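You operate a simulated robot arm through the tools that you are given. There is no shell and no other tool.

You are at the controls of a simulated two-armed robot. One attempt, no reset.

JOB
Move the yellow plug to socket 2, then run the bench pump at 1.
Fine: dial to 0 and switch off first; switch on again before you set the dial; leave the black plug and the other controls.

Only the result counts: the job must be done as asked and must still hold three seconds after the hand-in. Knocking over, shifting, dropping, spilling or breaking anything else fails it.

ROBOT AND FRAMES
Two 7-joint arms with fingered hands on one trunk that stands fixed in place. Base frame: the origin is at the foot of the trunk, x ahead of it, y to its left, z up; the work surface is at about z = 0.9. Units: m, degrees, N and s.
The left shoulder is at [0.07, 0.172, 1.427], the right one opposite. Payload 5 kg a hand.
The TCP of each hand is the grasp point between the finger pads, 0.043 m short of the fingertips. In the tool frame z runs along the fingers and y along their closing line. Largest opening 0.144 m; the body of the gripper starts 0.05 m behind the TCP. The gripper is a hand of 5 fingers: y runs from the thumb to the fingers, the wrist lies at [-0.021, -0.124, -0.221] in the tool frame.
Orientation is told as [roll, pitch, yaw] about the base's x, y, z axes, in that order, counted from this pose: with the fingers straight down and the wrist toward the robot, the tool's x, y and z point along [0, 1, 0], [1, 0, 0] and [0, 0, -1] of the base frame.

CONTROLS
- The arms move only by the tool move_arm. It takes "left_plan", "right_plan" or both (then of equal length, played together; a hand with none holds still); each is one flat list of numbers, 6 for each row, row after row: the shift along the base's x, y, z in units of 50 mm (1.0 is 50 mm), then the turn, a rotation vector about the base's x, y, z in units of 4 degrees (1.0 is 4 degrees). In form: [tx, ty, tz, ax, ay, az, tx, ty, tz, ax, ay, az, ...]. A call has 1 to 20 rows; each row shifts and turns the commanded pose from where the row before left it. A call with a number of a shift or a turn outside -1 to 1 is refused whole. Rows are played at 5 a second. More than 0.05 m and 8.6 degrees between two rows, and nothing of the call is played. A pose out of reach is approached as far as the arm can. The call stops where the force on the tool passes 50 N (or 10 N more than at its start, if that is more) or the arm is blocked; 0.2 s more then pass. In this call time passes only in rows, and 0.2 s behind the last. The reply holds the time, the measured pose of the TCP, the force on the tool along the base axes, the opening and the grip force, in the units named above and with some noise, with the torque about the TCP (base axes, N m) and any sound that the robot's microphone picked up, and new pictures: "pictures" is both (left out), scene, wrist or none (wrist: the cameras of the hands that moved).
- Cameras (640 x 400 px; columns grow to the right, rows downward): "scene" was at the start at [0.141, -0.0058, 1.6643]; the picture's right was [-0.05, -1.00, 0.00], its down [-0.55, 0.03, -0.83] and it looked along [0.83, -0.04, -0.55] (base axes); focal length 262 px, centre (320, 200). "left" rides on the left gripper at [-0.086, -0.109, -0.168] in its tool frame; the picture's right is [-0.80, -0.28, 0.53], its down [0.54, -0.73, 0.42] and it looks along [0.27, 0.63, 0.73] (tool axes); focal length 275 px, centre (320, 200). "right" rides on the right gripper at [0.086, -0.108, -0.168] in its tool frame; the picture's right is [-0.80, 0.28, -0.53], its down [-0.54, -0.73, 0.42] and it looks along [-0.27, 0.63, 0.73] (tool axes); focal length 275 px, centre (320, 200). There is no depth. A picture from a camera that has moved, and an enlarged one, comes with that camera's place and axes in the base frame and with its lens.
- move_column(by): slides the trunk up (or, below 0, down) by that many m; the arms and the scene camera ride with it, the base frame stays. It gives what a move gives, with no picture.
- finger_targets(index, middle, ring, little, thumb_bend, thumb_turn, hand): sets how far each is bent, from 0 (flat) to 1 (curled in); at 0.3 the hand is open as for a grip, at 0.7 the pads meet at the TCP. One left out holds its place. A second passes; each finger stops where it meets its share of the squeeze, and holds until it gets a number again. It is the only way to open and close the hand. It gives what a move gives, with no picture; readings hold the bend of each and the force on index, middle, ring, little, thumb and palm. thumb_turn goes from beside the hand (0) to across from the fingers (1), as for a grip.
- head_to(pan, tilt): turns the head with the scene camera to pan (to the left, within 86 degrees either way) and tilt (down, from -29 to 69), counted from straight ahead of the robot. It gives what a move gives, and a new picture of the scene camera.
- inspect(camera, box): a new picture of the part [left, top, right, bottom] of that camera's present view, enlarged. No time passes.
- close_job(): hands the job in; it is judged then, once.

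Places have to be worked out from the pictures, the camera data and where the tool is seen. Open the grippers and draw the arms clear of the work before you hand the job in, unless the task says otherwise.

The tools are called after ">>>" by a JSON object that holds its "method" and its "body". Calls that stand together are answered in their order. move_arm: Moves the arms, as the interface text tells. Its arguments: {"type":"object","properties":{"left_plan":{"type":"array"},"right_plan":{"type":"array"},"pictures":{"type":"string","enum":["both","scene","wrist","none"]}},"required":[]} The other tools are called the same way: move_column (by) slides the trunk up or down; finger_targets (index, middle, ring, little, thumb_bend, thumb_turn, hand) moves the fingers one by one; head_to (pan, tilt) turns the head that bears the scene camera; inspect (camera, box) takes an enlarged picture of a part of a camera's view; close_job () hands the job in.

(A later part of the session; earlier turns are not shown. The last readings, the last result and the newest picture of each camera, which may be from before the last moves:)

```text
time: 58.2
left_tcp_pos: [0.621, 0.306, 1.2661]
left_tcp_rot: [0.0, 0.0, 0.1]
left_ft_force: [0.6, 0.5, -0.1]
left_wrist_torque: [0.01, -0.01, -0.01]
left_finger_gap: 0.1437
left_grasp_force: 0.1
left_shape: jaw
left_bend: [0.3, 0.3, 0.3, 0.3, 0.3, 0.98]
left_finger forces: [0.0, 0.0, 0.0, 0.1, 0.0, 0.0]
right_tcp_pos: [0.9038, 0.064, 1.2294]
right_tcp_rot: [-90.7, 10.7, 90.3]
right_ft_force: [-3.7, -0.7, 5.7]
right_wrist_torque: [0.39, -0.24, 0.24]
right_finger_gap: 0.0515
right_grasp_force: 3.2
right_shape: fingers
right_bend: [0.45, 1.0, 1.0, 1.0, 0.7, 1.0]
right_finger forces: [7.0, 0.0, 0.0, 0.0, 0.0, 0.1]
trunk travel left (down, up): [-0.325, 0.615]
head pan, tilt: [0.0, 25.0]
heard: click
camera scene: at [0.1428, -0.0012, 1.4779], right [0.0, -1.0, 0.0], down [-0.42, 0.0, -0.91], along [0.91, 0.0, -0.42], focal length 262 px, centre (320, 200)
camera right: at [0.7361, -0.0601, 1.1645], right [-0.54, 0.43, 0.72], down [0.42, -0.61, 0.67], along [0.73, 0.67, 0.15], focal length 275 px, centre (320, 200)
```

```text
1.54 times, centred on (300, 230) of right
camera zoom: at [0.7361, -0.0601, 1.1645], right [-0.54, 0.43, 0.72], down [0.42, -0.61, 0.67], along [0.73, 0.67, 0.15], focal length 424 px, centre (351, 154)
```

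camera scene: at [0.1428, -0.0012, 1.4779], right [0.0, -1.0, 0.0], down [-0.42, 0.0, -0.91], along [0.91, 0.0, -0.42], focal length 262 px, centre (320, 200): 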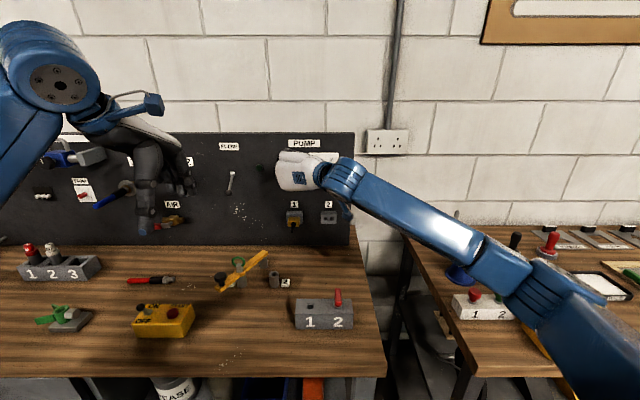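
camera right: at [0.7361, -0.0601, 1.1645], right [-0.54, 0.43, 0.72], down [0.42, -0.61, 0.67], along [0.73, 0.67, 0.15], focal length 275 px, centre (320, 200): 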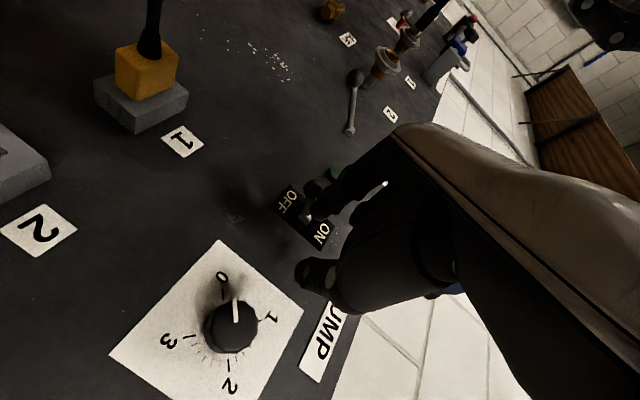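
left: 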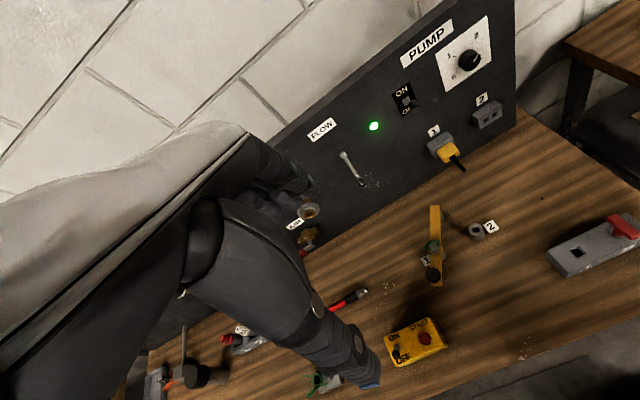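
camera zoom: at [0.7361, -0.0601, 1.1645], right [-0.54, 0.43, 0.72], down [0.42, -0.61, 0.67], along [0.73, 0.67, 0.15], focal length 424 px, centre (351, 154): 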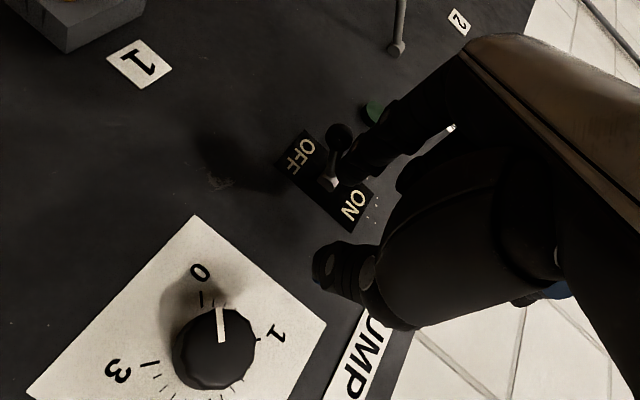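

A click was heard and the lamp went out, so the switch is OFF. I'll lift the finger off the ball, back away, and raise the trunk 0.1 m so the forearm stays clear of the bench items for the plug work.

>>> {"method": "move_arm", "body": {"right_plan": [0, 0, 0.5, 0, 0, 0, -0.5, 0, 0.3, 0, 0, 0, -0.8, 0, 0, 0, 0, 0, -0.8, 0, 0, 0, 0, 0, -0.5, -0.7, 0, 0, 0, 0, 0, -0.9, 0, 0, 0, 0], "pictures": "none"}}

>>> {"method": "move_column", "body": {"by": 0.1}}

>>> {"method": "head_to", "body": {"pan": 0, "tilt": 32}}

>>> {"method": "inspect", "body": {"camera": "scene", "box": [220, 110, 400, 250]}}

```text
time: 59.6
left_tcp_pos: [0.6221, 0.3053, 1.2658]
left_tcp_rot: [0.1, 0.0, 0.2]
left_ft_force: [0.3, -1.4, -0.2]
left_wrist_torque: [0.08, 0.0, 0.0]
left_finger_gap: 0.1434
left_grasp_force: 0.0
left_shape: jaw
left_bend: [0.3, 0.3, 0.3, 0.3, 0.3, 0.98]
left_finger forces: [0.0, 0.1, 0.0, 0.1, 0.0, 0.1]
right_tcp_pos: [0.7745, -0.0196, 1.2664]
right_tcp_rot: [-90.4, 10.7, 90.2]
right_ft_force: [-0.3, 0.0, 1.0]
right_wrist_torque: [0.02, 0.01, 0.05]
right_finger_gap: 0.0519
right_grasp_force: 0.2
right_shape: fingers
right_bend: [0.45, 1.0, 1.0, 1.0, 0.7, 1.0]
right_finger forces: [0.0, 0.1, 0.0, 0.0, 0.0, 0.0]
trunk travel left (down, up): [-0.325, 0.615]
head pan, tilt: [0.0, 25.0]
```

```text
time: 60.9
left_tcp_pos: [0.623, 0.3066, 1.3649]
left_tcp_rot: [0.0, 0.1, 0.2]
left_ft_force: [0.9, 0.3, 0.3]
left_wrist_torque: [-0.03, 0.01, 0.02]
left_finger_gap: 0.1436
left_grasp_force: 0.0
left_shape: jaw
left_bend: [0.3, 0.3, 0.3, 0.3, 0.3, 0.98]
left_finger forces: [0.0, 0.0, 0.0, 0.0, 0.0, 0.1]
right_tcp_pos: [0.7754, -0.0168, 1.3667]
right_tcp_rot: [-90.4, 10.8, 90.1]
right_ft_force: [0.6, 0.8, -0.6]
right_wrist_torque: [0.02, -0.02, -0.01]
right_finger_gap: 0.0522
right_grasp_force: 0.1
right_shape: fingers
right_bend: [0.45, 1.0, 1.0, 1.0, 0.7, 1.0]
right_finger forces: [0.1, 0.0, 0.0, 0.0, 0.0, 0.0]
trunk travel left (down, up): [-0.425, 0.515]
head pan, tilt: [0.0, 25.0]
```

```text
time: 61.6
left_tcp_pos: [0.623, 0.3071, 1.3658]
left_tcp_rot: [0.0, 0.1, 0.2]
left_ft_force: [-0.6, 0.6, -0.6]
left_wrist_torque: [0.01, -0.01, 0.0]
left_finger_gap: 0.1438
left_grasp_force: 0.2
left_shape: jaw
left_bend: [0.3, 0.3, 0.3, 0.3, 0.3, 0.98]
left_finger forces: [0.0, 0.0, 0.0, 0.0, 0.0, 0.0]
right_tcp_pos: [0.7765, -0.0171, 1.3668]
right_tcp_rot: [-90.4, 10.9, 90.1]
right_ft_force: [0.1, -0.5, 0.3]
right_wrist_torque: [0.02, 0.01, -0.01]
right_finger_gap: 0.0521
right_grasp_force: 0.1
right_shape: fingers
right_bend: [0.45, 1.0, 1.0, 1.0, 0.7, 1.0]
right_finger forces: [0.0, 0.0, 0.0, 0.0, 0.0, 0.1]
trunk travel left (down, up): [-0.425, 0.515]
head pan, tilt: [0.0, 32.0]
camera scene: at [0.142, -0.0013, 1.5665], right [0.0, -1.0, 0.0], down [-0.53, 0.0, -0.85], along [0.85, 0.0, -0.53], focal length 262 px, centre (320, 200)
```

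scene: 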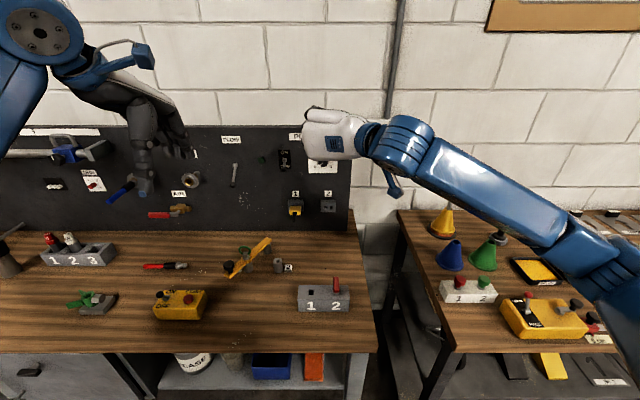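

```text
2.86 times, centred on (310, 180) of scene
camera zoom: at [0.142, -0.0013, 1.5665], right [0.0, -1.0, 0.0], down [-0.53, 0.0, -0.85], along [0.85, 0.0, -0.53], focal length 748 px, centre (349, 257)
```

zoom: 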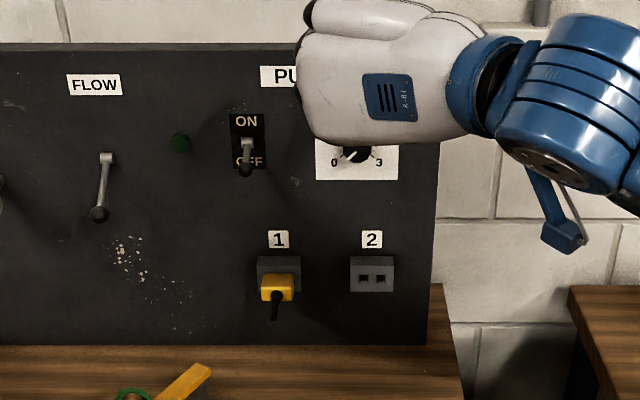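

The switch is down and the lamp is dark. The grey block's pin tops out at about z=0.96, so the wrist will clear it. I'll open the pinch fingers and bring the right hand to a standoff behind the plug, tilted 20° down with thumb to the right.

>>> {"method": "finger_targets", "body": {"hand": "right", "index": 0.42, "middle": 0.42, "thumb_bend": 0.42}}

>>> {"method": "move_arm", "body": {"right_plan": [0.066, 0.265, -0.745, 0.34, 0.625, 0, 0.066, 0.265, -0.745, 0.34, 0.625, 0, 0.066, 0.265, -0.745, 0.34, 0.625, 0, 0.066, 0.265, -0.745, 0.34, 0.625, 0, 0.066, 0.265, -0.745, 0.34, 0.625, 0, 0.066, 0.265, -0.745, 0.34, 0.625, 0, 0.066, 0.265, -0.745, 0.34, 0.625, 0, 0.066, 0.265, -0.745, 0.34, 0.625, 0], "pictures": "both"}}

>>> {"method": "inspect", "body": {"camera": "right", "box": [100, 80, 480, 380]}}

```text
time: 62.6
left_tcp_pos: [0.6225, 0.3066, 1.3659]
left_tcp_rot: [0.0, 0.1, 0.0]
left_ft_force: [0.1, 0.1, 0.3]
left_wrist_torque: [0.05, -0.01, -0.02]
left_finger_gap: 0.1431
left_grasp_force: 0.2
left_shape: jaw
left_bend: [0.3, 0.3, 0.3, 0.3, 0.3, 0.98]
left_finger forces: [0.0, 0.0, 0.1, 0.0, 0.0, 0.0]
right_tcp_pos: [0.7757, -0.0172, 1.3676]
right_tcp_rot: [-90.5, 10.8, 90.1]
right_ft_force: [0.5, -1.0, 0.0]
right_wrist_torque: [0.04, -0.01, 0.0]
right_finger_gap: 0.1064
right_grasp_force: 0.0
right_shape: fingers
right_bend: [0.42, 0.42, 1.0, 1.0, 0.42, 0.99]
right_finger forces: [0.0, 0.1, 0.1, 0.1, 0.0, 0.0]
trunk travel left (down, up): [-0.425, 0.515]
head pan, tilt: [0.0, 32.0]
```

```text
time: 64.4
left_tcp_pos: [0.6234, 0.3062, 1.3662]
left_tcp_rot: [0.0, 0.1, 0.1]
left_ft_force: [0.4, -0.1, 0.5]
left_wrist_torque: [0.01, 0.03, -0.01]
left_finger_gap: 0.1435
left_grasp_force: 0.1
left_shape: jaw
left_bend: [0.3, 0.3, 0.3, 0.3, 0.3, 0.98]
left_finger forces: [0.0, 0.0, 0.0, 0.1, 0.0, 0.0]
right_tcp_pos: [0.8012, 0.087, 1.0688]
right_tcp_rot: [-70.5, -0.5, 92.0]
right_ft_force: [-0.7, -0.2, 0.1]
right_wrist_torque: [-0.01, 0.04, 0.04]
right_finger_gap: 0.1065
right_grasp_force: 0.0
right_shape: fingers
right_bend: [0.42, 0.42, 1.0, 1.0, 0.42, 0.99]
right_finger forces: [0.0, 0.0, 0.0, 0.0, 0.0, 0.0]
trunk travel left (down, up): [-0.425, 0.515]
head pan, tilt: [0.0, 32.0]
camera scene: at [0.1424, -0.0008, 1.5665], right [0.0, -1.0, 0.0], down [-0.53, 0.0, -0.85], along [0.85, 0.0, -0.53], focal length 262 px, centre (320, 200)
camera right: at [0.6178, -0.027, 1.0433], right [-0.25, 0.27, 0.93], down [0.6, -0.71, 0.36], along [0.76, 0.65, 0.01], focal length 275 px, centre (320, 200)
```

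scene: 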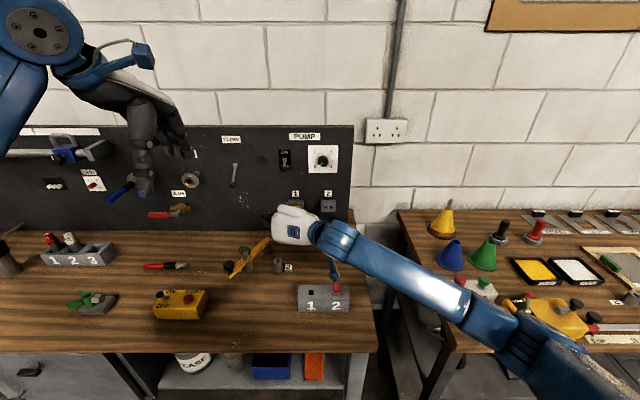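
right: 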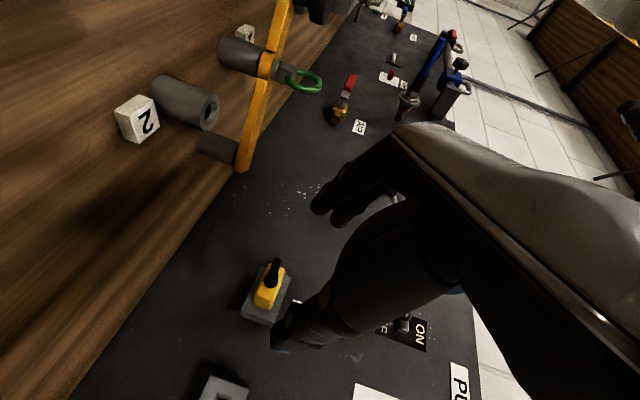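

```text
1.33 times, centred on (290, 230) of right
camera zoom: at [0.6178, -0.027, 1.0433], right [-0.25, 0.27, 0.93], down [0.6, -0.71, 0.36], along [0.76, 0.65, 0.01], focal length 367 px, centre (360, 160)
```

zoom: 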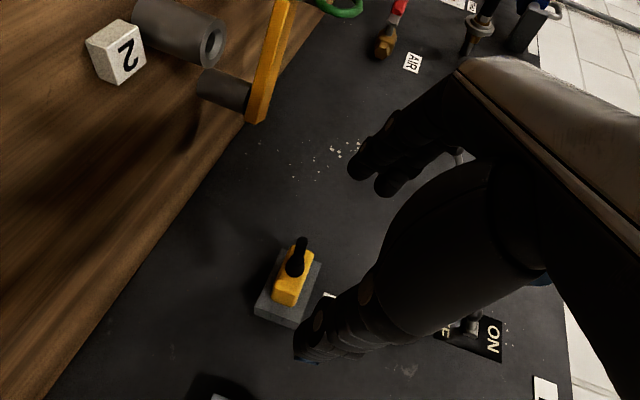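

Pose is good, with a small yaw error of 2°. I'll increase the tilt to 30°, which lifts the wrist camera away from the grey block's pin, correct the yaw, and advance part of the way.

>>> {"method": "move_arm", "body": {"right_plan": [0.11, 0.013, 0.12, 0, 0.87, -0.17, 0.11, 0.013, 0.12, 0, 0.87, -0.17, 0.12, 0.014, 0.12, 0, 0.87, -0.17, 0.4, 0, -0.23, 0, 0, 0, 0.4, 0, -0.23, 0, 0, 0], "pictures": "both"}}

>>> {"method": "inspect", "body": {"camera": "right", "box": [160, 120, 440, 380]}}

>>> {"method": "inspect", "body": {"camera": "scene", "box": [230, 160, 390, 300]}}

```text
time: 65.6
left_tcp_pos: [0.6244, 0.3063, 1.3646]
left_tcp_rot: [0.0, 0.1, 0.1]
left_ft_force: [0.9, 0.2, -1.4]
left_wrist_torque: [-0.01, 0.06, -0.02]
left_finger_gap: 0.1434
left_grasp_force: 0.0
left_shape: jaw
left_bend: [0.3, 0.3, 0.3, 0.3, 0.3, 0.98]
left_finger forces: [0.0, 0.1, 0.0, 0.0, 0.0, 0.0]
right_tcp_pos: [0.8586, 0.089, 1.0642]
right_tcp_rot: [-60.0, -0.6, 89.8]
right_ft_force: [0.6, -0.1, -0.1]
right_wrist_torque: [0.02, 0.01, 0.0]
right_finger_gap: 0.1068
right_grasp_force: 0.0
right_shape: fingers
right_bend: [0.42, 0.42, 1.0, 1.0, 0.42, 0.99]
right_finger forces: [0.1, 0.0, 0.1, 0.0, 0.0, 0.0]
trunk travel left (down, up): [-0.425, 0.515]
head pan, tilt: [0.0, 32.0]
camera scene: at [0.1426, -0.0012, 1.5664], right [0.0, -1.0, 0.0], down [-0.53, 0.0, -0.85], along [0.85, 0.0, -0.53], focal length 262 px, centre (320, 200)
camera right: at [0.6698, -0.0182, 1.0718], right [-0.06, 0.27, 0.96], down [0.63, -0.73, 0.25], along [0.77, 0.62, -0.13], focal length 275 px, centre (320, 200)
```

scene: 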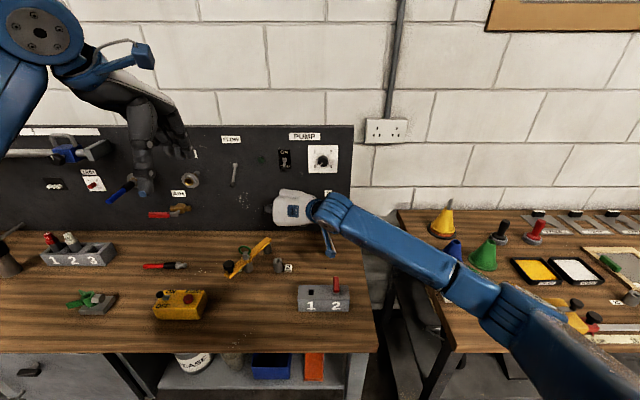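
right: 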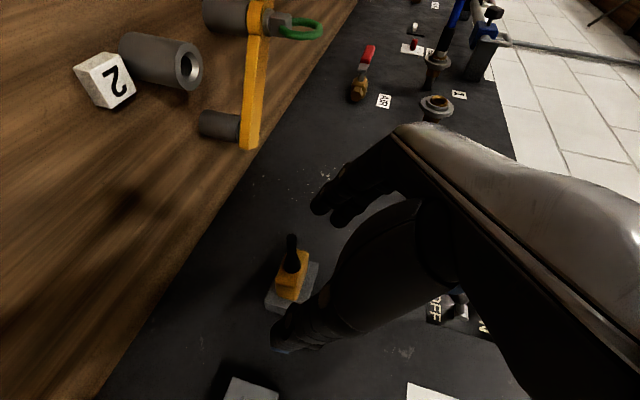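

```text
1.54 times, centred on (300, 250) of right
camera zoom: at [0.6698, -0.0182, 1.0718], right [-0.06, 0.27, 0.96], down [0.63, -0.73, 0.25], along [0.77, 0.62, -0.13], focal length 424 px, centre (351, 123)
```

zoom: 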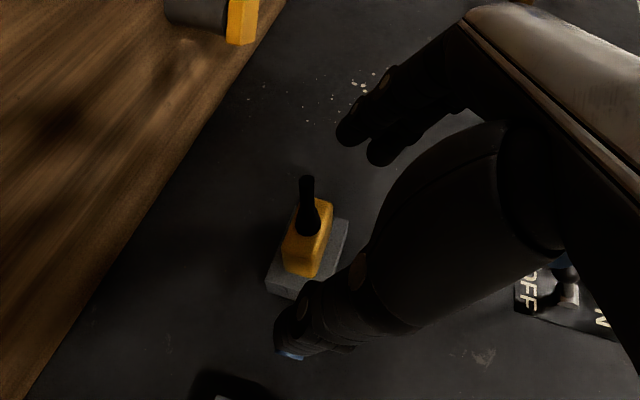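

```text
2.86 times, centred on (310, 230) of scene
camera zoom: at [0.1426, -0.0012, 1.5664], right [0.0, -1.0, 0.0], down [-0.53, 0.0, -0.85], along [0.85, 0.0, -0.53], focal length 748 px, centre (349, 114)
```

zoom: 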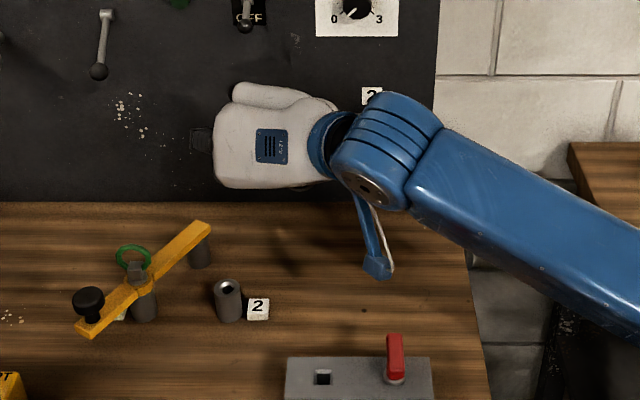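

The plug matches my predicted location in the wrist view, and the cable stub sits between thumb and fingers. I'll advance along the finger direction to the grasp point.

>>> {"method": "move_arm", "body": {"right_plan": [0.25, 0, -0.148, 0, 0, 0, 0.25, 0, -0.148, 0, 0, 0, 0.2, 0, -0.12, 0, 0, 0], "pictures": "wrist"}}

>>> {"method": "inspect", "body": {"camera": "right", "box": [180, 140, 420, 380]}}

```text
time: 66.4
left_tcp_pos: [0.6228, 0.3067, 1.3655]
left_tcp_rot: [0.0, 0.2, 0.1]
left_ft_force: [-0.1, 0.0, -0.5]
left_wrist_torque: [0.02, -0.01, -0.01]
left_finger_gap: 0.1434
left_grasp_force: 0.1
left_shape: jaw
left_bend: [0.3, 0.3, 0.3, 0.3, 0.3, 0.98]
left_finger forces: [0.0, 0.1, 0.1, 0.0, 0.0, 0.1]
right_tcp_pos: [0.8945, 0.0914, 1.0443]
right_tcp_rot: [-60.0, -0.7, 89.8]
right_ft_force: [-0.2, 0.0, 0.4]
right_wrist_torque: [-0.02, 0.0, -0.01]
right_finger_gap: 0.1066
right_grasp_force: 0.0
right_shape: fingers
right_bend: [0.42, 0.42, 1.0, 1.0, 0.42, 0.99]
right_finger forces: [0.0, 0.0, 0.1, 0.0, 0.0, 0.1]
trunk travel left (down, up): [-0.425, 0.515]
head pan, tilt: [0.0, 32.0]
camera right: at [0.7041, -0.0178, 1.0516], right [-0.07, 0.27, 0.96], down [0.63, -0.73, 0.25], along [0.77, 0.62, -0.13], focal length 275 px, centre (320, 200)
```

right: 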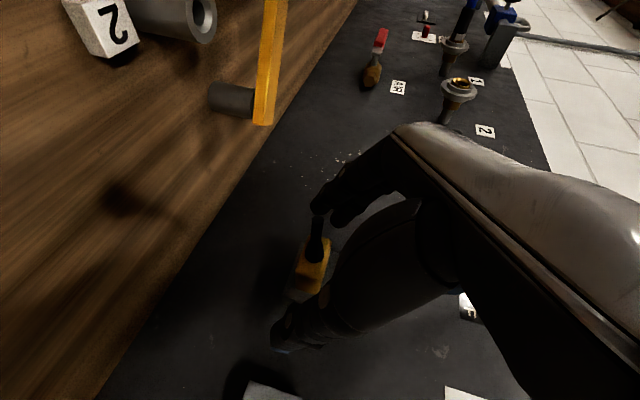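

```text
1.67 times, centred on (300, 260) of right
camera zoom: at [0.7041, -0.0178, 1.0516], right [-0.07, 0.27, 0.96], down [0.63, -0.73, 0.25], along [0.77, 0.62, -0.13], focal length 459 px, centre (353, 100)
```

zoom: 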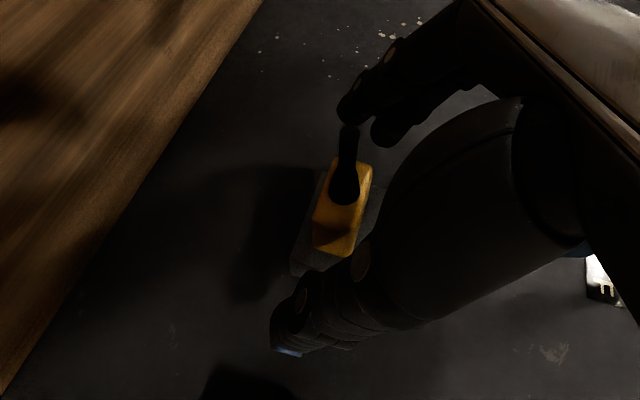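

The plug body is between the thumb and fingers, so I'll close the pinch on it.

>>> {"method": "finger_targets", "body": {"hand": "right", "index": 0.75, "middle": 0.75, "thumb_bend": 0.75}}

>>> {"method": "inspect", "body": {"camera": "right", "box": [180, 140, 420, 380]}}

>>> {"method": "inspect", "body": {"camera": "scene", "box": [230, 160, 390, 300]}}

```text
time: 67.4
left_tcp_pos: [0.6225, 0.3063, 1.3661]
left_tcp_rot: [-0.1, 0.0, 0.2]
left_ft_force: [-0.5, 0.0, -1.2]
left_wrist_torque: [-0.02, 0.01, 0.0]
left_finger_gap: 0.1437
left_grasp_force: 0.1
left_shape: jaw
left_bend: [0.3, 0.3, 0.3, 0.3, 0.3, 0.98]
left_finger forces: [0.0, 0.0, 0.0, 0.0, 0.0, 0.0]
right_tcp_pos: [0.8937, 0.0907, 1.0438]
right_tcp_rot: [-60.2, -0.7, 89.8]
right_ft_force: [0.8, 3.9, 2.0]
right_wrist_torque: [0.03, -0.16, 0.32]
right_finger_gap: 0.0408
right_grasp_force: 23.0
right_shape: fingers
right_bend: [0.6, 0.61, 1.0, 1.0, 0.63, 1.0]
right_finger forces: [12.7, 12.3, 0.1, 0.0, 21.1, 0.0]
trunk travel left (down, up): [-0.425, 0.515]
head pan, tilt: [0.0, 32.0]
```

```text
1.67 times, centred on (300, 260) of right
camera zoom: at [0.704, -0.0171, 1.0516], right [-0.07, 0.27, 0.96], down [0.63, -0.73, 0.25], along [0.77, 0.63, -0.13], focal length 459 px, centre (353, 100)
```

zoom: 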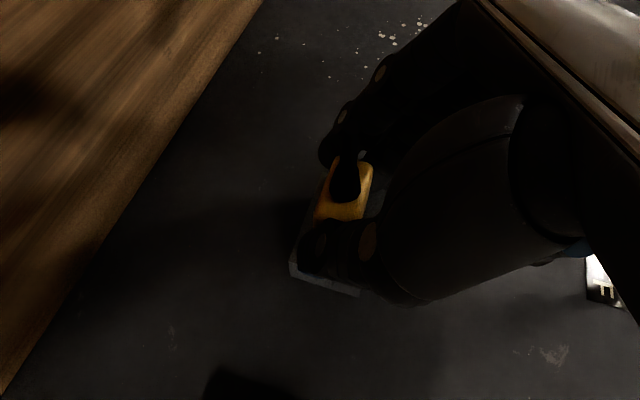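

```text
2.86 times, centred on (310, 230) of scene
camera zoom: at [0.1419, -0.0007, 1.5665], right [0.0, -1.0, 0.0], down [-0.53, 0.0, -0.85], along [0.85, 0.0, -0.53], focal length 748 px, centre (349, 114)
```

zoom: 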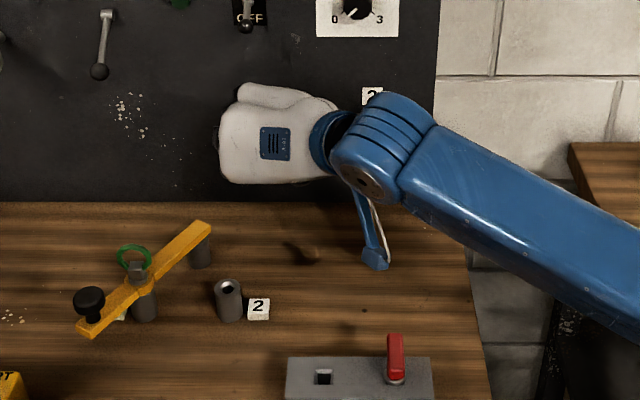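

That's a strong grip: 12.7 / 12.3 against 21 N, gap 41 mm. I'll pull the plug straight back along -x.

>>> {"method": "move_arm", "body": {"right_plan": [-0.15, 0, 0, 0, 0, 0, -0.2, 0, 0, 0, 0, 0, -0.2, 0, 0, 0, 0, 0], "pictures": "wrist"}}

>>> {"method": "inspect", "body": {"camera": "right", "box": [180, 140, 420, 380]}}

```text
time: 68.2
left_tcp_pos: [0.6232, 0.3075, 1.3652]
left_tcp_rot: [0.1, 0.1, 0.1]
left_ft_force: [0.2, -0.6, 0.0]
left_wrist_torque: [0.0, -0.01, -0.05]
left_finger_gap: 0.1434
left_grasp_force: 0.0
left_shape: jaw
left_bend: [0.3, 0.3, 0.3, 0.3, 0.3, 0.98]
left_finger forces: [0.0, 0.0, 0.0, 0.1, 0.0, 0.0]
right_tcp_pos: [0.8658, 0.0917, 1.0435]
right_tcp_rot: [-60.0, -0.6, 89.8]
right_ft_force: [0.4, 0.5, 0.2]
right_wrist_torque: [0.02, 0.02, 0.01]
right_finger_gap: 0.0409
right_grasp_force: 21.7
right_shape: fingers
right_bend: [0.6, 0.61, 1.0, 1.0, 0.64, 1.0]
right_finger forces: [11.7, 9.8, 0.1, 0.1, 22.3, 0.0]
trunk travel left (down, up): [-0.425, 0.515]
head pan, tilt: [0.0, 32.0]
camera right: at [0.6763, -0.0174, 1.0512], right [-0.06, 0.27, 0.96], down [0.63, -0.73, 0.25], along [0.77, 0.62, -0.13], focal length 275 px, centre (320, 200)
```

right: 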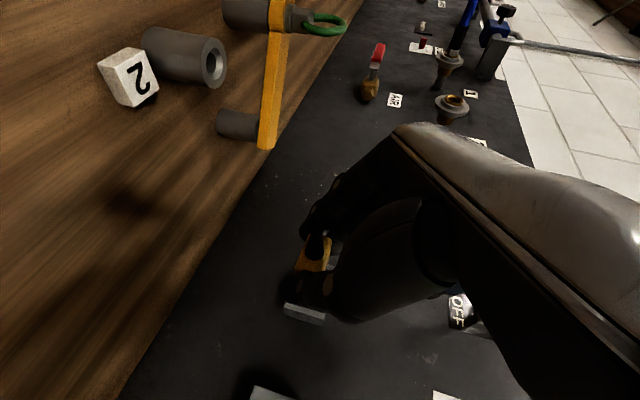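

```text
1.67 times, centred on (300, 260) of right
camera zoom: at [0.6763, -0.0174, 1.0512], right [-0.06, 0.27, 0.96], down [0.63, -0.73, 0.25], along [0.77, 0.62, -0.13], focal length 459 px, centre (353, 100)
```

zoom: 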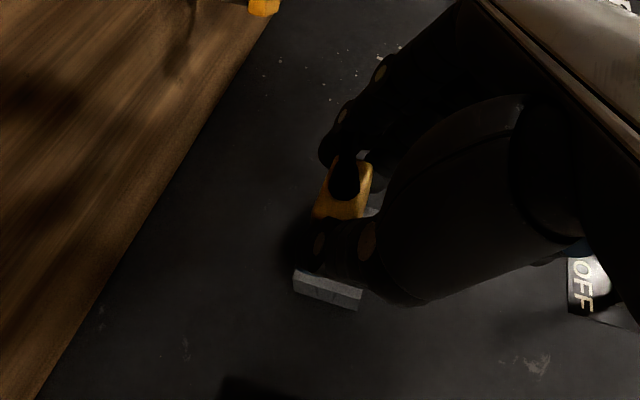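

The plug is moving with the hand and the force has dropped to zero, so it looks free. I'll pull back another 40 mm and look.

>>> {"method": "move_arm", "body": {"right_plan": [-0.3, 0, 0, 0, 0, 0, -0.3, 0, 0, 0, 0, 0, -0.2, 0, 0, 0, 0, 0], "pictures": "both"}}

>>> {"method": "inspect", "body": {"camera": "right", "box": [180, 140, 420, 380]}}

>>> {"method": "inspect", "body": {"camera": "scene", "box": [230, 160, 390, 300]}}

```text
time: 69.0
left_tcp_pos: [0.6237, 0.3063, 1.3666]
left_tcp_rot: [0.1, 0.1, 0.1]
left_ft_force: [-0.2, 1.3, -0.3]
left_wrist_torque: [0.01, -0.03, 0.01]
left_finger_gap: 0.1438
left_grasp_force: 0.0
left_shape: jaw
left_bend: [0.3, 0.3, 0.3, 0.3, 0.3, 0.98]
left_finger forces: [0.0, 0.1, 0.1, 0.1, 0.0, 0.1]
right_tcp_pos: [0.8263, 0.09, 1.0422]
right_tcp_rot: [-60.2, -0.7, 89.6]
right_ft_force: [0.0, -0.3, -0.2]
right_wrist_torque: [0.02, 0.06, -0.04]
right_finger_gap: 0.0408
right_grasp_force: 22.1
right_shape: fingers
right_bend: [0.6, 0.61, 1.0, 1.0, 0.64, 1.0]
right_finger forces: [11.7, 9.8, 0.0, 0.0, 22.4, 0.0]
trunk travel left (down, up): [-0.425, 0.515]
head pan, tilt: [0.0, 32.0]
camera scene: at [0.1416, -0.0014, 1.5665], right [0.0, -1.0, 0.0], down [-0.53, 0.0, -0.85], along [0.85, 0.0, -0.53], focal length 262 px, centre (320, 200)
camera right: at [0.6361, -0.0178, 1.0515], right [-0.06, 0.27, 0.96], down [0.63, -0.73, 0.25], along [0.77, 0.62, -0.13], focal length 275 px, centre (320, 200)
```

scene: 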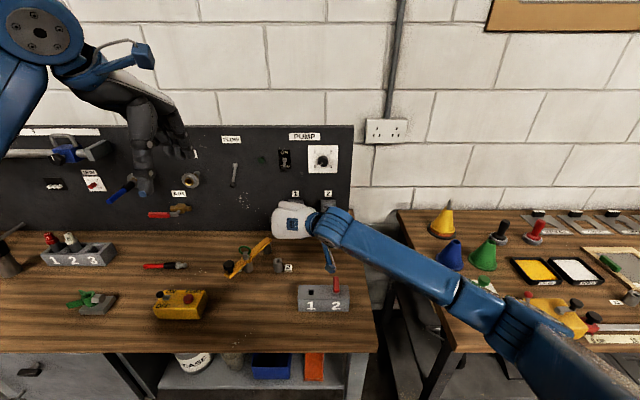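
right: 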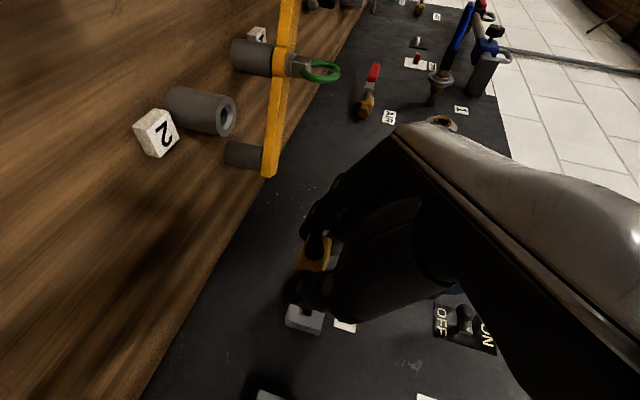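

```text
1.67 times, centred on (300, 260) of right
camera zoom: at [0.6361, -0.0178, 1.0515], right [-0.06, 0.27, 0.96], down [0.63, -0.73, 0.25], along [0.77, 0.62, -0.13], focal length 459 px, centre (353, 100)
```

zoom: 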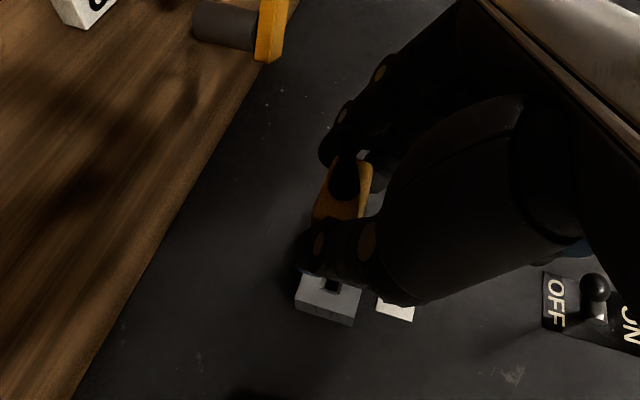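

```text
2.86 times, centred on (310, 230) of scene
camera zoom: at [0.1416, -0.0014, 1.5665], right [0.0, -1.0, 0.0], down [-0.53, 0.0, -0.85], along [0.85, 0.0, -0.53], focal length 748 px, centre (349, 114)
```

zoom: 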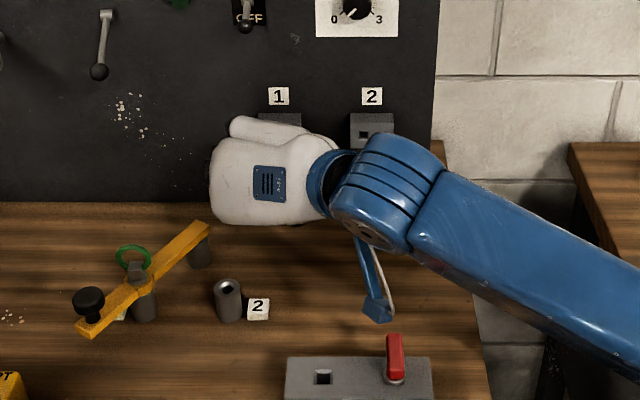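

The plug is out and held steadily (socket 1's hole is visible). I'll shift it 120 mm to the right, the socket spacing, at the same height.

>>> {"method": "move_arm", "body": {"right_plan": [0, -0.6, 0, 0, 0, 0, 0, -0.6, 0, 0, 0, 0, 0, -0.6, 0, 0, 0, 0, 0, -0.6, 0, 0, 0, 0], "pictures": "both"}}

>>> {"method": "inspect", "body": {"camera": "right", "box": [200, 180, 400, 360]}}

>>> {"method": "inspect", "body": {"camera": "scene", "box": [230, 160, 390, 300]}}

```text
time: 70.0
left_tcp_pos: [0.6213, 0.305, 1.3658]
left_tcp_rot: [0.1, 0.0, 0.0]
left_ft_force: [-0.1, -0.2, 0.5]
left_wrist_torque: [0.03, -0.04, -0.01]
left_finger_gap: 0.1437
left_grasp_force: 0.0
left_shape: jaw
left_bend: [0.3, 0.3, 0.3, 0.3, 0.3, 0.98]
left_finger forces: [0.2, 0.0, 0.1, 0.1, 0.0, 0.0]
right_tcp_pos: [0.8259, -0.0296, 1.0439]
right_tcp_rot: [-60.0, -0.8, 89.7]
right_ft_force: [-0.2, -0.6, -0.5]
right_wrist_torque: [0.02, -0.02, 0.01]
right_finger_gap: 0.0409
right_grasp_force: 22.0
right_shape: fingers
right_bend: [0.6, 0.61, 1.0, 1.0, 0.64, 1.0]
right_finger forces: [11.7, 10.0, 0.0, 0.0, 22.5, 0.1]
trunk travel left (down, up): [-0.425, 0.515]
head pan, tilt: [0.0, 32.0]
camera scene: at [0.1413, -0.0033, 1.5665], right [0.0, -1.0, 0.0], down [-0.53, 0.0, -0.85], along [0.85, 0.0, -0.53], focal length 262 px, centre (320, 200)
camera right: at [0.6361, -0.1397, 1.0515], right [-0.07, 0.27, 0.96], down [0.63, -0.73, 0.25], along [0.77, 0.63, -0.12], focal length 275 px, centre (320, 200)
```

scene: 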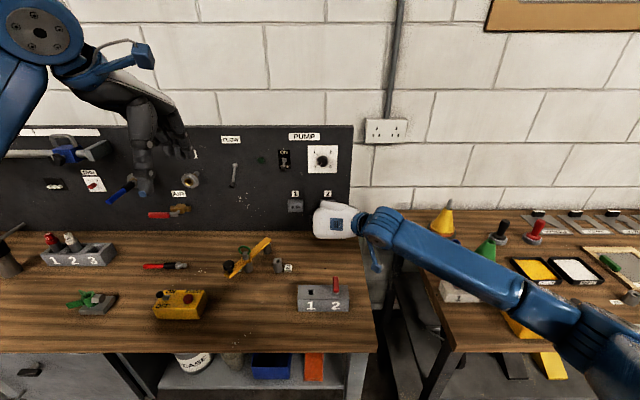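
right: 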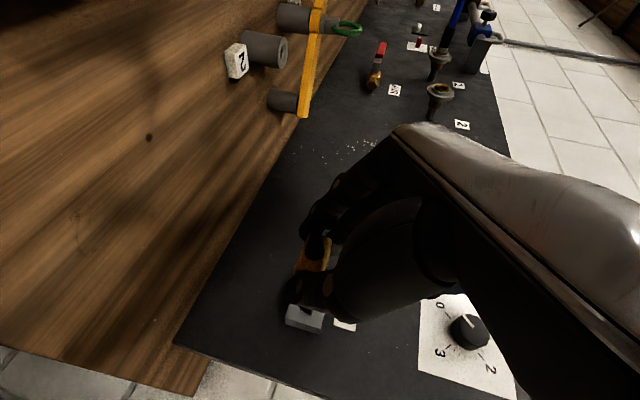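

```text
2.22 times, centred on (300, 270) of right
camera zoom: at [0.6361, -0.1397, 1.0515], right [-0.07, 0.27, 0.96], down [0.63, -0.73, 0.25], along [0.77, 0.63, -0.12], focal length 612 px, centre (364, 44)
```

zoom: 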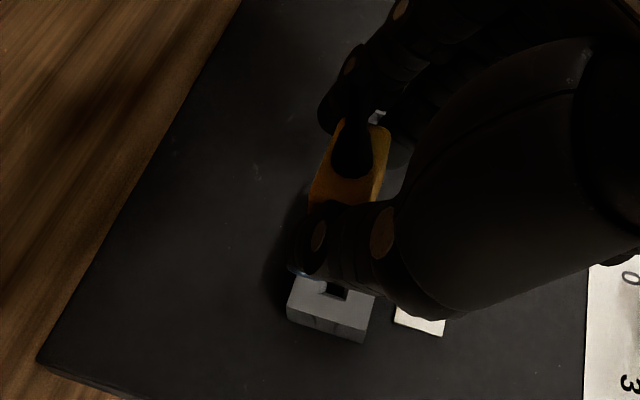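

```text
2.86 times, centred on (310, 230) of scene
camera zoom: at [0.1413, -0.0033, 1.5665], right [0.0, -1.0, 0.0], down [-0.53, 0.0, -0.85], along [0.85, 0.0, -0.53], focal length 748 px, centre (349, 114)
```

zoom: 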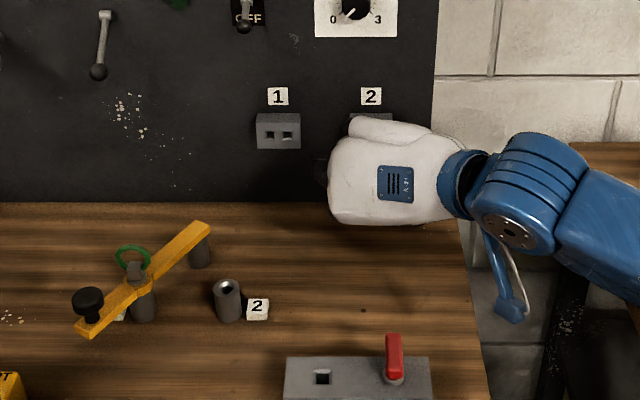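

The socket 2 view looks nearly identical to the socket 1 view before the shift. I'll compare the same crop at higher zoom.

>>> {"method": "inspect", "body": {"camera": "right", "box": [180, 140, 420, 380]}}

>>> {"method": "inspect", "body": {"camera": "right", "box": [270, 290, 350, 340]}}

```text
1.67 times, centred on (300, 260) of right
camera zoom: at [0.6361, -0.1397, 1.0515], right [-0.07, 0.27, 0.96], down [0.63, -0.73, 0.25], along [0.77, 0.63, -0.12], focal length 459 px, centre (353, 100)
```

zoom: 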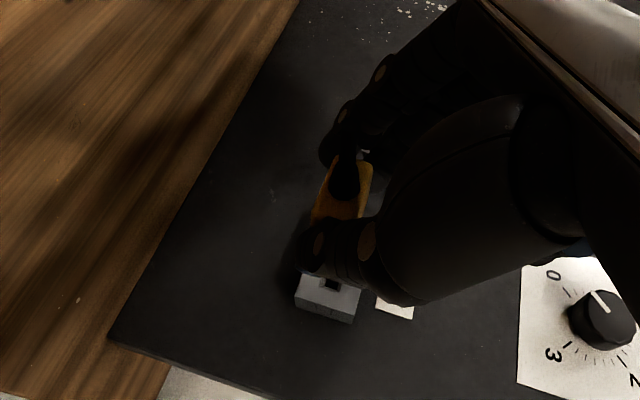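

```text
8.00 times, centred on (310, 315) of right
camera zoom: at [0.6361, -0.1397, 1.0515], right [-0.07, 0.27, 0.96], down [0.63, -0.73, 0.25], along [0.77, 0.63, -0.12], focal length 2202 px, centre (400, -720)
```

zoom: 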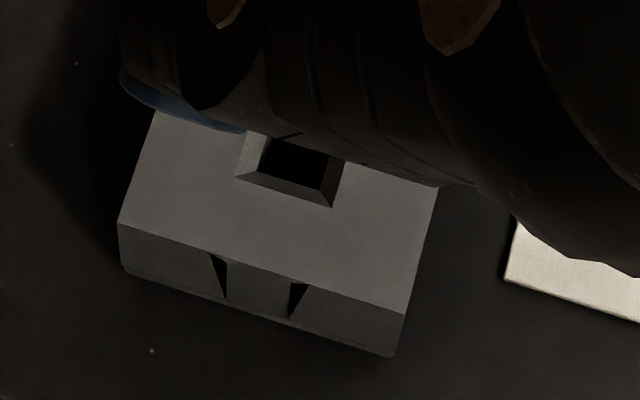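

The alignment matches within about 1 mm (hole and label at the same pixels). I'll advance 45 mm and check again before insertion.

>>> {"method": "move_arm", "body": {"right_plan": [0.3, 0, 0, 0, 0, 0, 0.3, 0, 0, 0, 0, 0, 0.2, 0, 0, 0, 0, 0], "pictures": "wrist"}}

>>> {"method": "inspect", "body": {"camera": "right", "box": [180, 140, 420, 380]}}

>>> {"method": "inspect", "body": {"camera": "right", "box": [270, 280, 350, 330]}}

```text
time: 70.8
left_tcp_pos: [0.6228, 0.3074, 1.3656]
left_tcp_rot: [-0.1, 0.0, 0.2]
left_ft_force: [-0.2, -0.3, 0.1]
left_wrist_torque: [0.0, 0.02, -0.01]
left_finger_gap: 0.1438
left_grasp_force: 0.0
left_shape: jaw
left_bend: [0.3, 0.3, 0.3, 0.3, 0.3, 0.98]
left_finger forces: [0.0, 0.1, 0.1, 0.0, 0.1, 0.0]
right_tcp_pos: [0.8668, -0.0293, 1.0443]
right_tcp_rot: [-60.1, -0.6, 89.8]
right_ft_force: [-0.1, 0.0, 1.2]
right_wrist_torque: [0.03, 0.0, 0.0]
right_finger_gap: 0.0411
right_grasp_force: 21.6
right_shape: fingers
right_bend: [0.6, 0.61, 1.0, 1.0, 0.64, 1.0]
right_finger forces: [11.6, 10.0, 0.0, 0.0, 22.5, 0.0]
trunk travel left (down, up): [-0.425, 0.515]
head pan, tilt: [0.0, 32.0]
camera right: at [0.6768, -0.1377, 1.0517], right [-0.07, 0.27, 0.96], down [0.63, -0.73, 0.25], along [0.77, 0.63, -0.13], focal length 275 px, centre (320, 200)
```

right: 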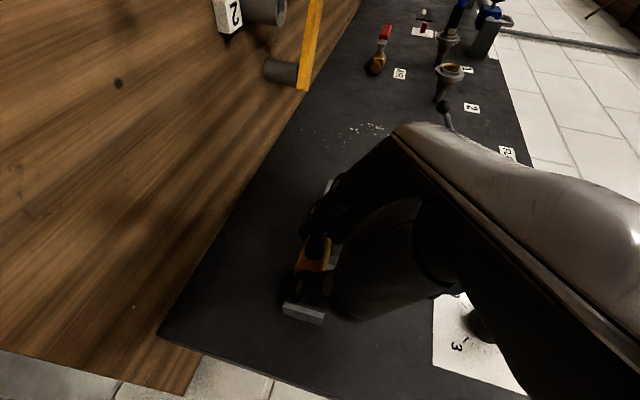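

```text
1.67 times, centred on (300, 260) of right
camera zoom: at [0.6768, -0.1377, 1.0517], right [-0.07, 0.27, 0.96], down [0.63, -0.73, 0.25], along [0.77, 0.63, -0.13], focal length 459 px, centre (353, 100)
```

zoom: 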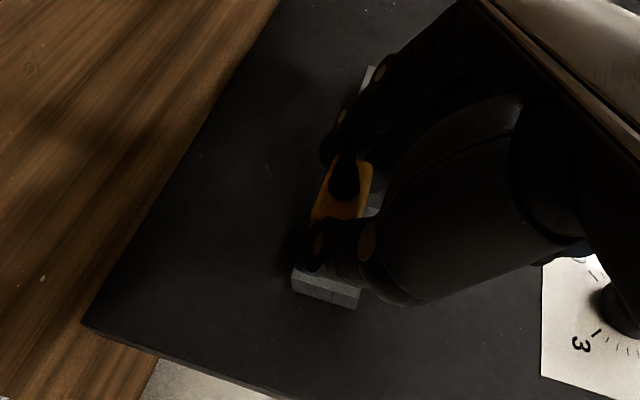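

```text
8.00 times, centred on (310, 305) of right
camera zoom: at [0.6768, -0.1377, 1.0517], right [-0.07, 0.27, 0.96], down [0.63, -0.73, 0.25], along [0.77, 0.63, -0.13], focal length 2202 px, centre (400, -640)
```

zoom: 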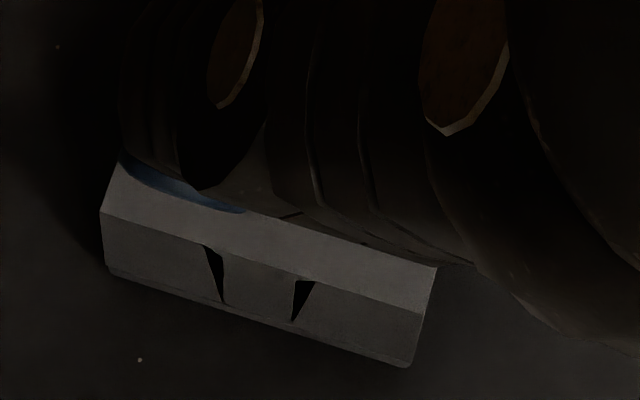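

Still well aligned, with no contact yet. I'll insert slowly over the remaining 27 mm.

>>> {"method": "move_arm", "body": {"right_plan": [0.08, 0, 0, 0, 0, 0, 0.08, 0, 0, 0, 0, 0, 0.08, 0, 0, 0, 0, 0, 0.08, 0, 0, 0, 0, 0], "pictures": "wrist"}}

>>> {"method": "inspect", "body": {"camera": "right", "box": [180, 140, 420, 380]}}

```text
time: 71.8
left_tcp_pos: [0.6233, 0.3065, 1.3648]
left_tcp_rot: [0.1, 0.2, 0.1]
left_ft_force: [-0.1, -0.7, 0.2]
left_wrist_torque: [0.0, 0.04, -0.01]
left_finger_gap: 0.1436
left_grasp_force: 0.1
left_shape: jaw
left_bend: [0.3, 0.3, 0.3, 0.3, 0.3, 0.98]
left_finger forces: [0.0, 0.0, 0.0, 0.0, 0.0, 0.0]
right_tcp_pos: [0.8831, -0.0299, 1.0443]
right_tcp_rot: [-60.1, -0.7, 89.8]
right_ft_force: [0.3, 0.4, 0.3]
right_wrist_torque: [0.01, 0.02, 0.0]
right_finger_gap: 0.0408
right_grasp_force: 21.6
right_shape: fingers
right_bend: [0.6, 0.61, 1.0, 1.0, 0.64, 1.0]
right_finger forces: [11.6, 10.0, 0.1, 0.0, 22.5, 0.1]
trunk travel left (down, up): [-0.425, 0.515]
head pan, tilt: [0.0, 32.0]
camera right: at [0.6927, -0.1377, 1.0514], right [-0.06, 0.27, 0.96], down [0.63, -0.73, 0.25], along [0.77, 0.62, -0.13], focal length 275 px, centre (320, 200)
```

right: 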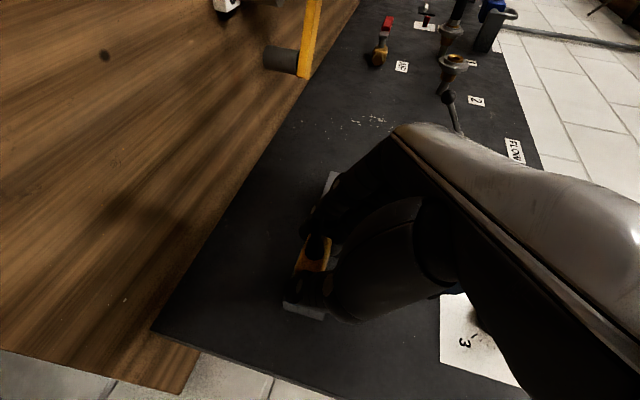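

```text
1.67 times, centred on (300, 260) of right
camera zoom: at [0.6927, -0.1377, 1.0514], right [-0.06, 0.27, 0.96], down [0.63, -0.73, 0.25], along [0.77, 0.62, -0.13], focal length 459 px, centre (353, 100)
```

zoom: 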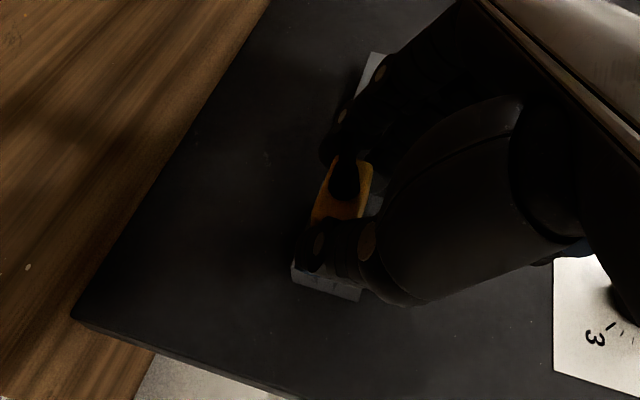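

There's no resistance, so the pins are entering freely. I'll continue the last 11 mm to seat it.

>>> {"method": "move_arm", "body": {"right_plan": [0.08, 0, 0, 0, 0, 0, 0.08, 0, 0, 0, 0, 0, 0.06, 0, 0, 0, 0, 0], "pictures": "wrist"}}

>>> {"method": "inspect", "body": {"camera": "right", "box": [180, 140, 420, 380]}}

```text
time: 72.6
left_tcp_pos: [0.621, 0.3062, 1.3661]
left_tcp_rot: [0.0, 0.0, 0.1]
left_ft_force: [0.3, -0.6, 0.3]
left_wrist_torque: [-0.02, -0.04, 0.02]
left_finger_gap: 0.1435
left_grasp_force: 0.0
left_shape: jaw
left_bend: [0.3, 0.3, 0.3, 0.3, 0.3, 0.98]
left_finger forces: [0.0, 0.1, 0.0, 0.0, 0.0, 0.1]
right_tcp_pos: [0.8921, -0.0288, 1.0438]
right_tcp_rot: [-60.0, -0.5, 89.8]
right_ft_force: [-5.6, 0.5, -1.4]
right_wrist_torque: [-0.02, 0.06, 0.19]
right_finger_gap: 0.0408
right_grasp_force: 25.6
right_shape: fingers
right_bend: [0.6, 0.61, 1.0, 1.0, 0.64, 1.0]
right_finger forces: [11.6, 16.8, 0.1, 0.0, 23.2, 0.1]
trunk travel left (down, up): [-0.425, 0.515]
head pan, tilt: [0.0, 32.0]
camera right: at [0.7021, -0.1374, 1.0517], right [-0.06, 0.27, 0.96], down [0.63, -0.73, 0.25], along [0.77, 0.63, -0.13], focal length 275 px, centre (320, 200)
```

right: 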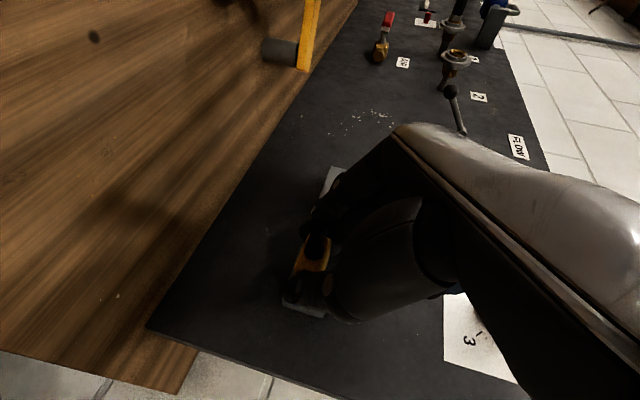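

```text
1.67 times, centred on (300, 260) of right
camera zoom: at [0.7021, -0.1374, 1.0517], right [-0.06, 0.27, 0.96], down [0.63, -0.73, 0.25], along [0.77, 0.63, -0.13], focal length 459 px, centre (353, 100)
```

zoom: 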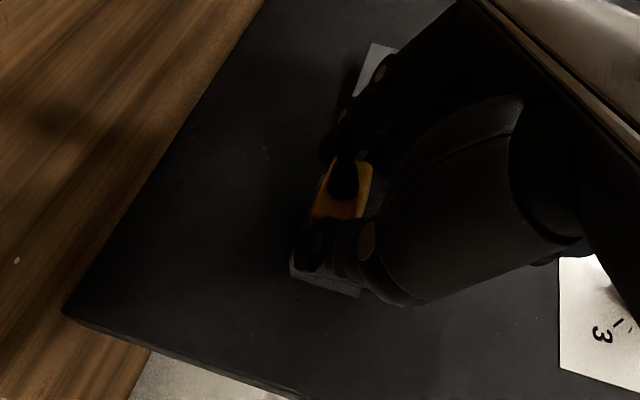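

A contact force of 5.6 N has appeared, about 2 mm short of the original seated depth. I'll push a little further.

>>> {"method": "move_arm", "body": {"right_plan": [0.04, 0, 0, 0, 0, 0, 0.04, 0, 0, 0, 0, 0, 0, 0, 0, 0, 0, 0], "pictures": "wrist"}}

>>> {"method": "inspect", "body": {"camera": "right", "box": [260, 210, 340, 330]}}

```text
time: 73.4
left_tcp_pos: [0.6204, 0.307, 1.3682]
left_tcp_rot: [0.0, -0.1, 0.2]
left_ft_force: [0.1, -0.6, 0.0]
left_wrist_torque: [-0.03, -0.01, -0.02]
left_finger_gap: 0.1435
left_grasp_force: 0.1
left_shape: jaw
left_bend: [0.3, 0.3, 0.3, 0.3, 0.3, 0.98]
left_finger forces: [0.0, 0.1, 0.0, 0.1, 0.1, 0.0]
right_tcp_pos: [0.8937, -0.0271, 1.0433]
right_tcp_rot: [-60.1, -0.6, 89.9]
right_ft_force: [-27.8, 4.3, -4.7]
right_wrist_torque: [-0.09, 0.46, 0.82]
right_finger_gap: 0.0406
right_grasp_force: 38.0
right_shape: fingers
right_bend: [0.6, 0.61, 1.0, 1.0, 0.64, 1.0]
right_finger forces: [11.3, 39.0, 0.0, 0.0, 24.1, 0.0]
trunk travel left (down, up): [-0.425, 0.515]
head pan, tilt: [0.0, 32.0]
camera right: at [0.7042, -0.1362, 1.0523], right [-0.06, 0.27, 0.96], down [0.64, -0.73, 0.25], along [0.77, 0.63, -0.13], focal length 275 px, centre (320, 200)
```

right: 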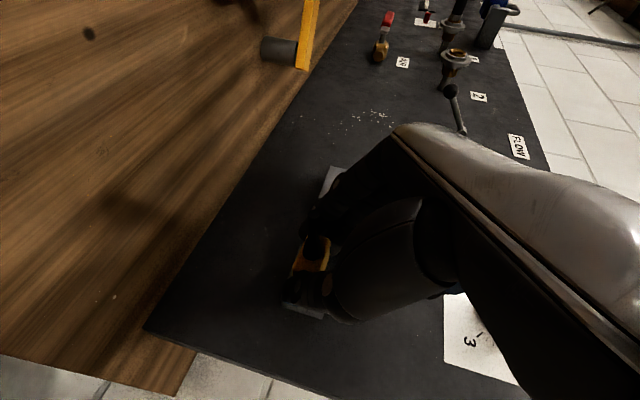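

```text
3.33 times, centred on (300, 270) of right
camera zoom: at [0.7042, -0.1362, 1.0523], right [-0.06, 0.27, 0.96], down [0.64, -0.73, 0.25], along [0.77, 0.63, -0.13], focal length 918 px, centre (387, -33)
```

zoom: 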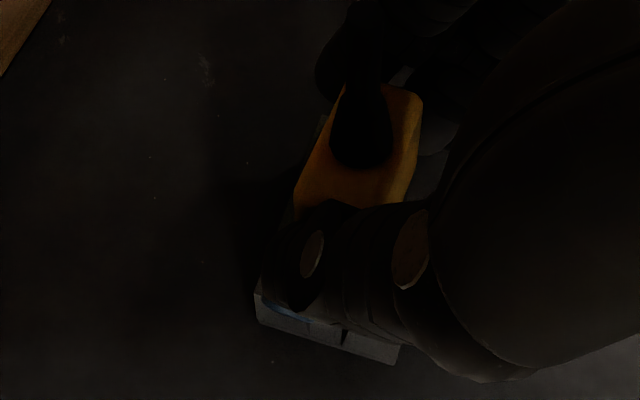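

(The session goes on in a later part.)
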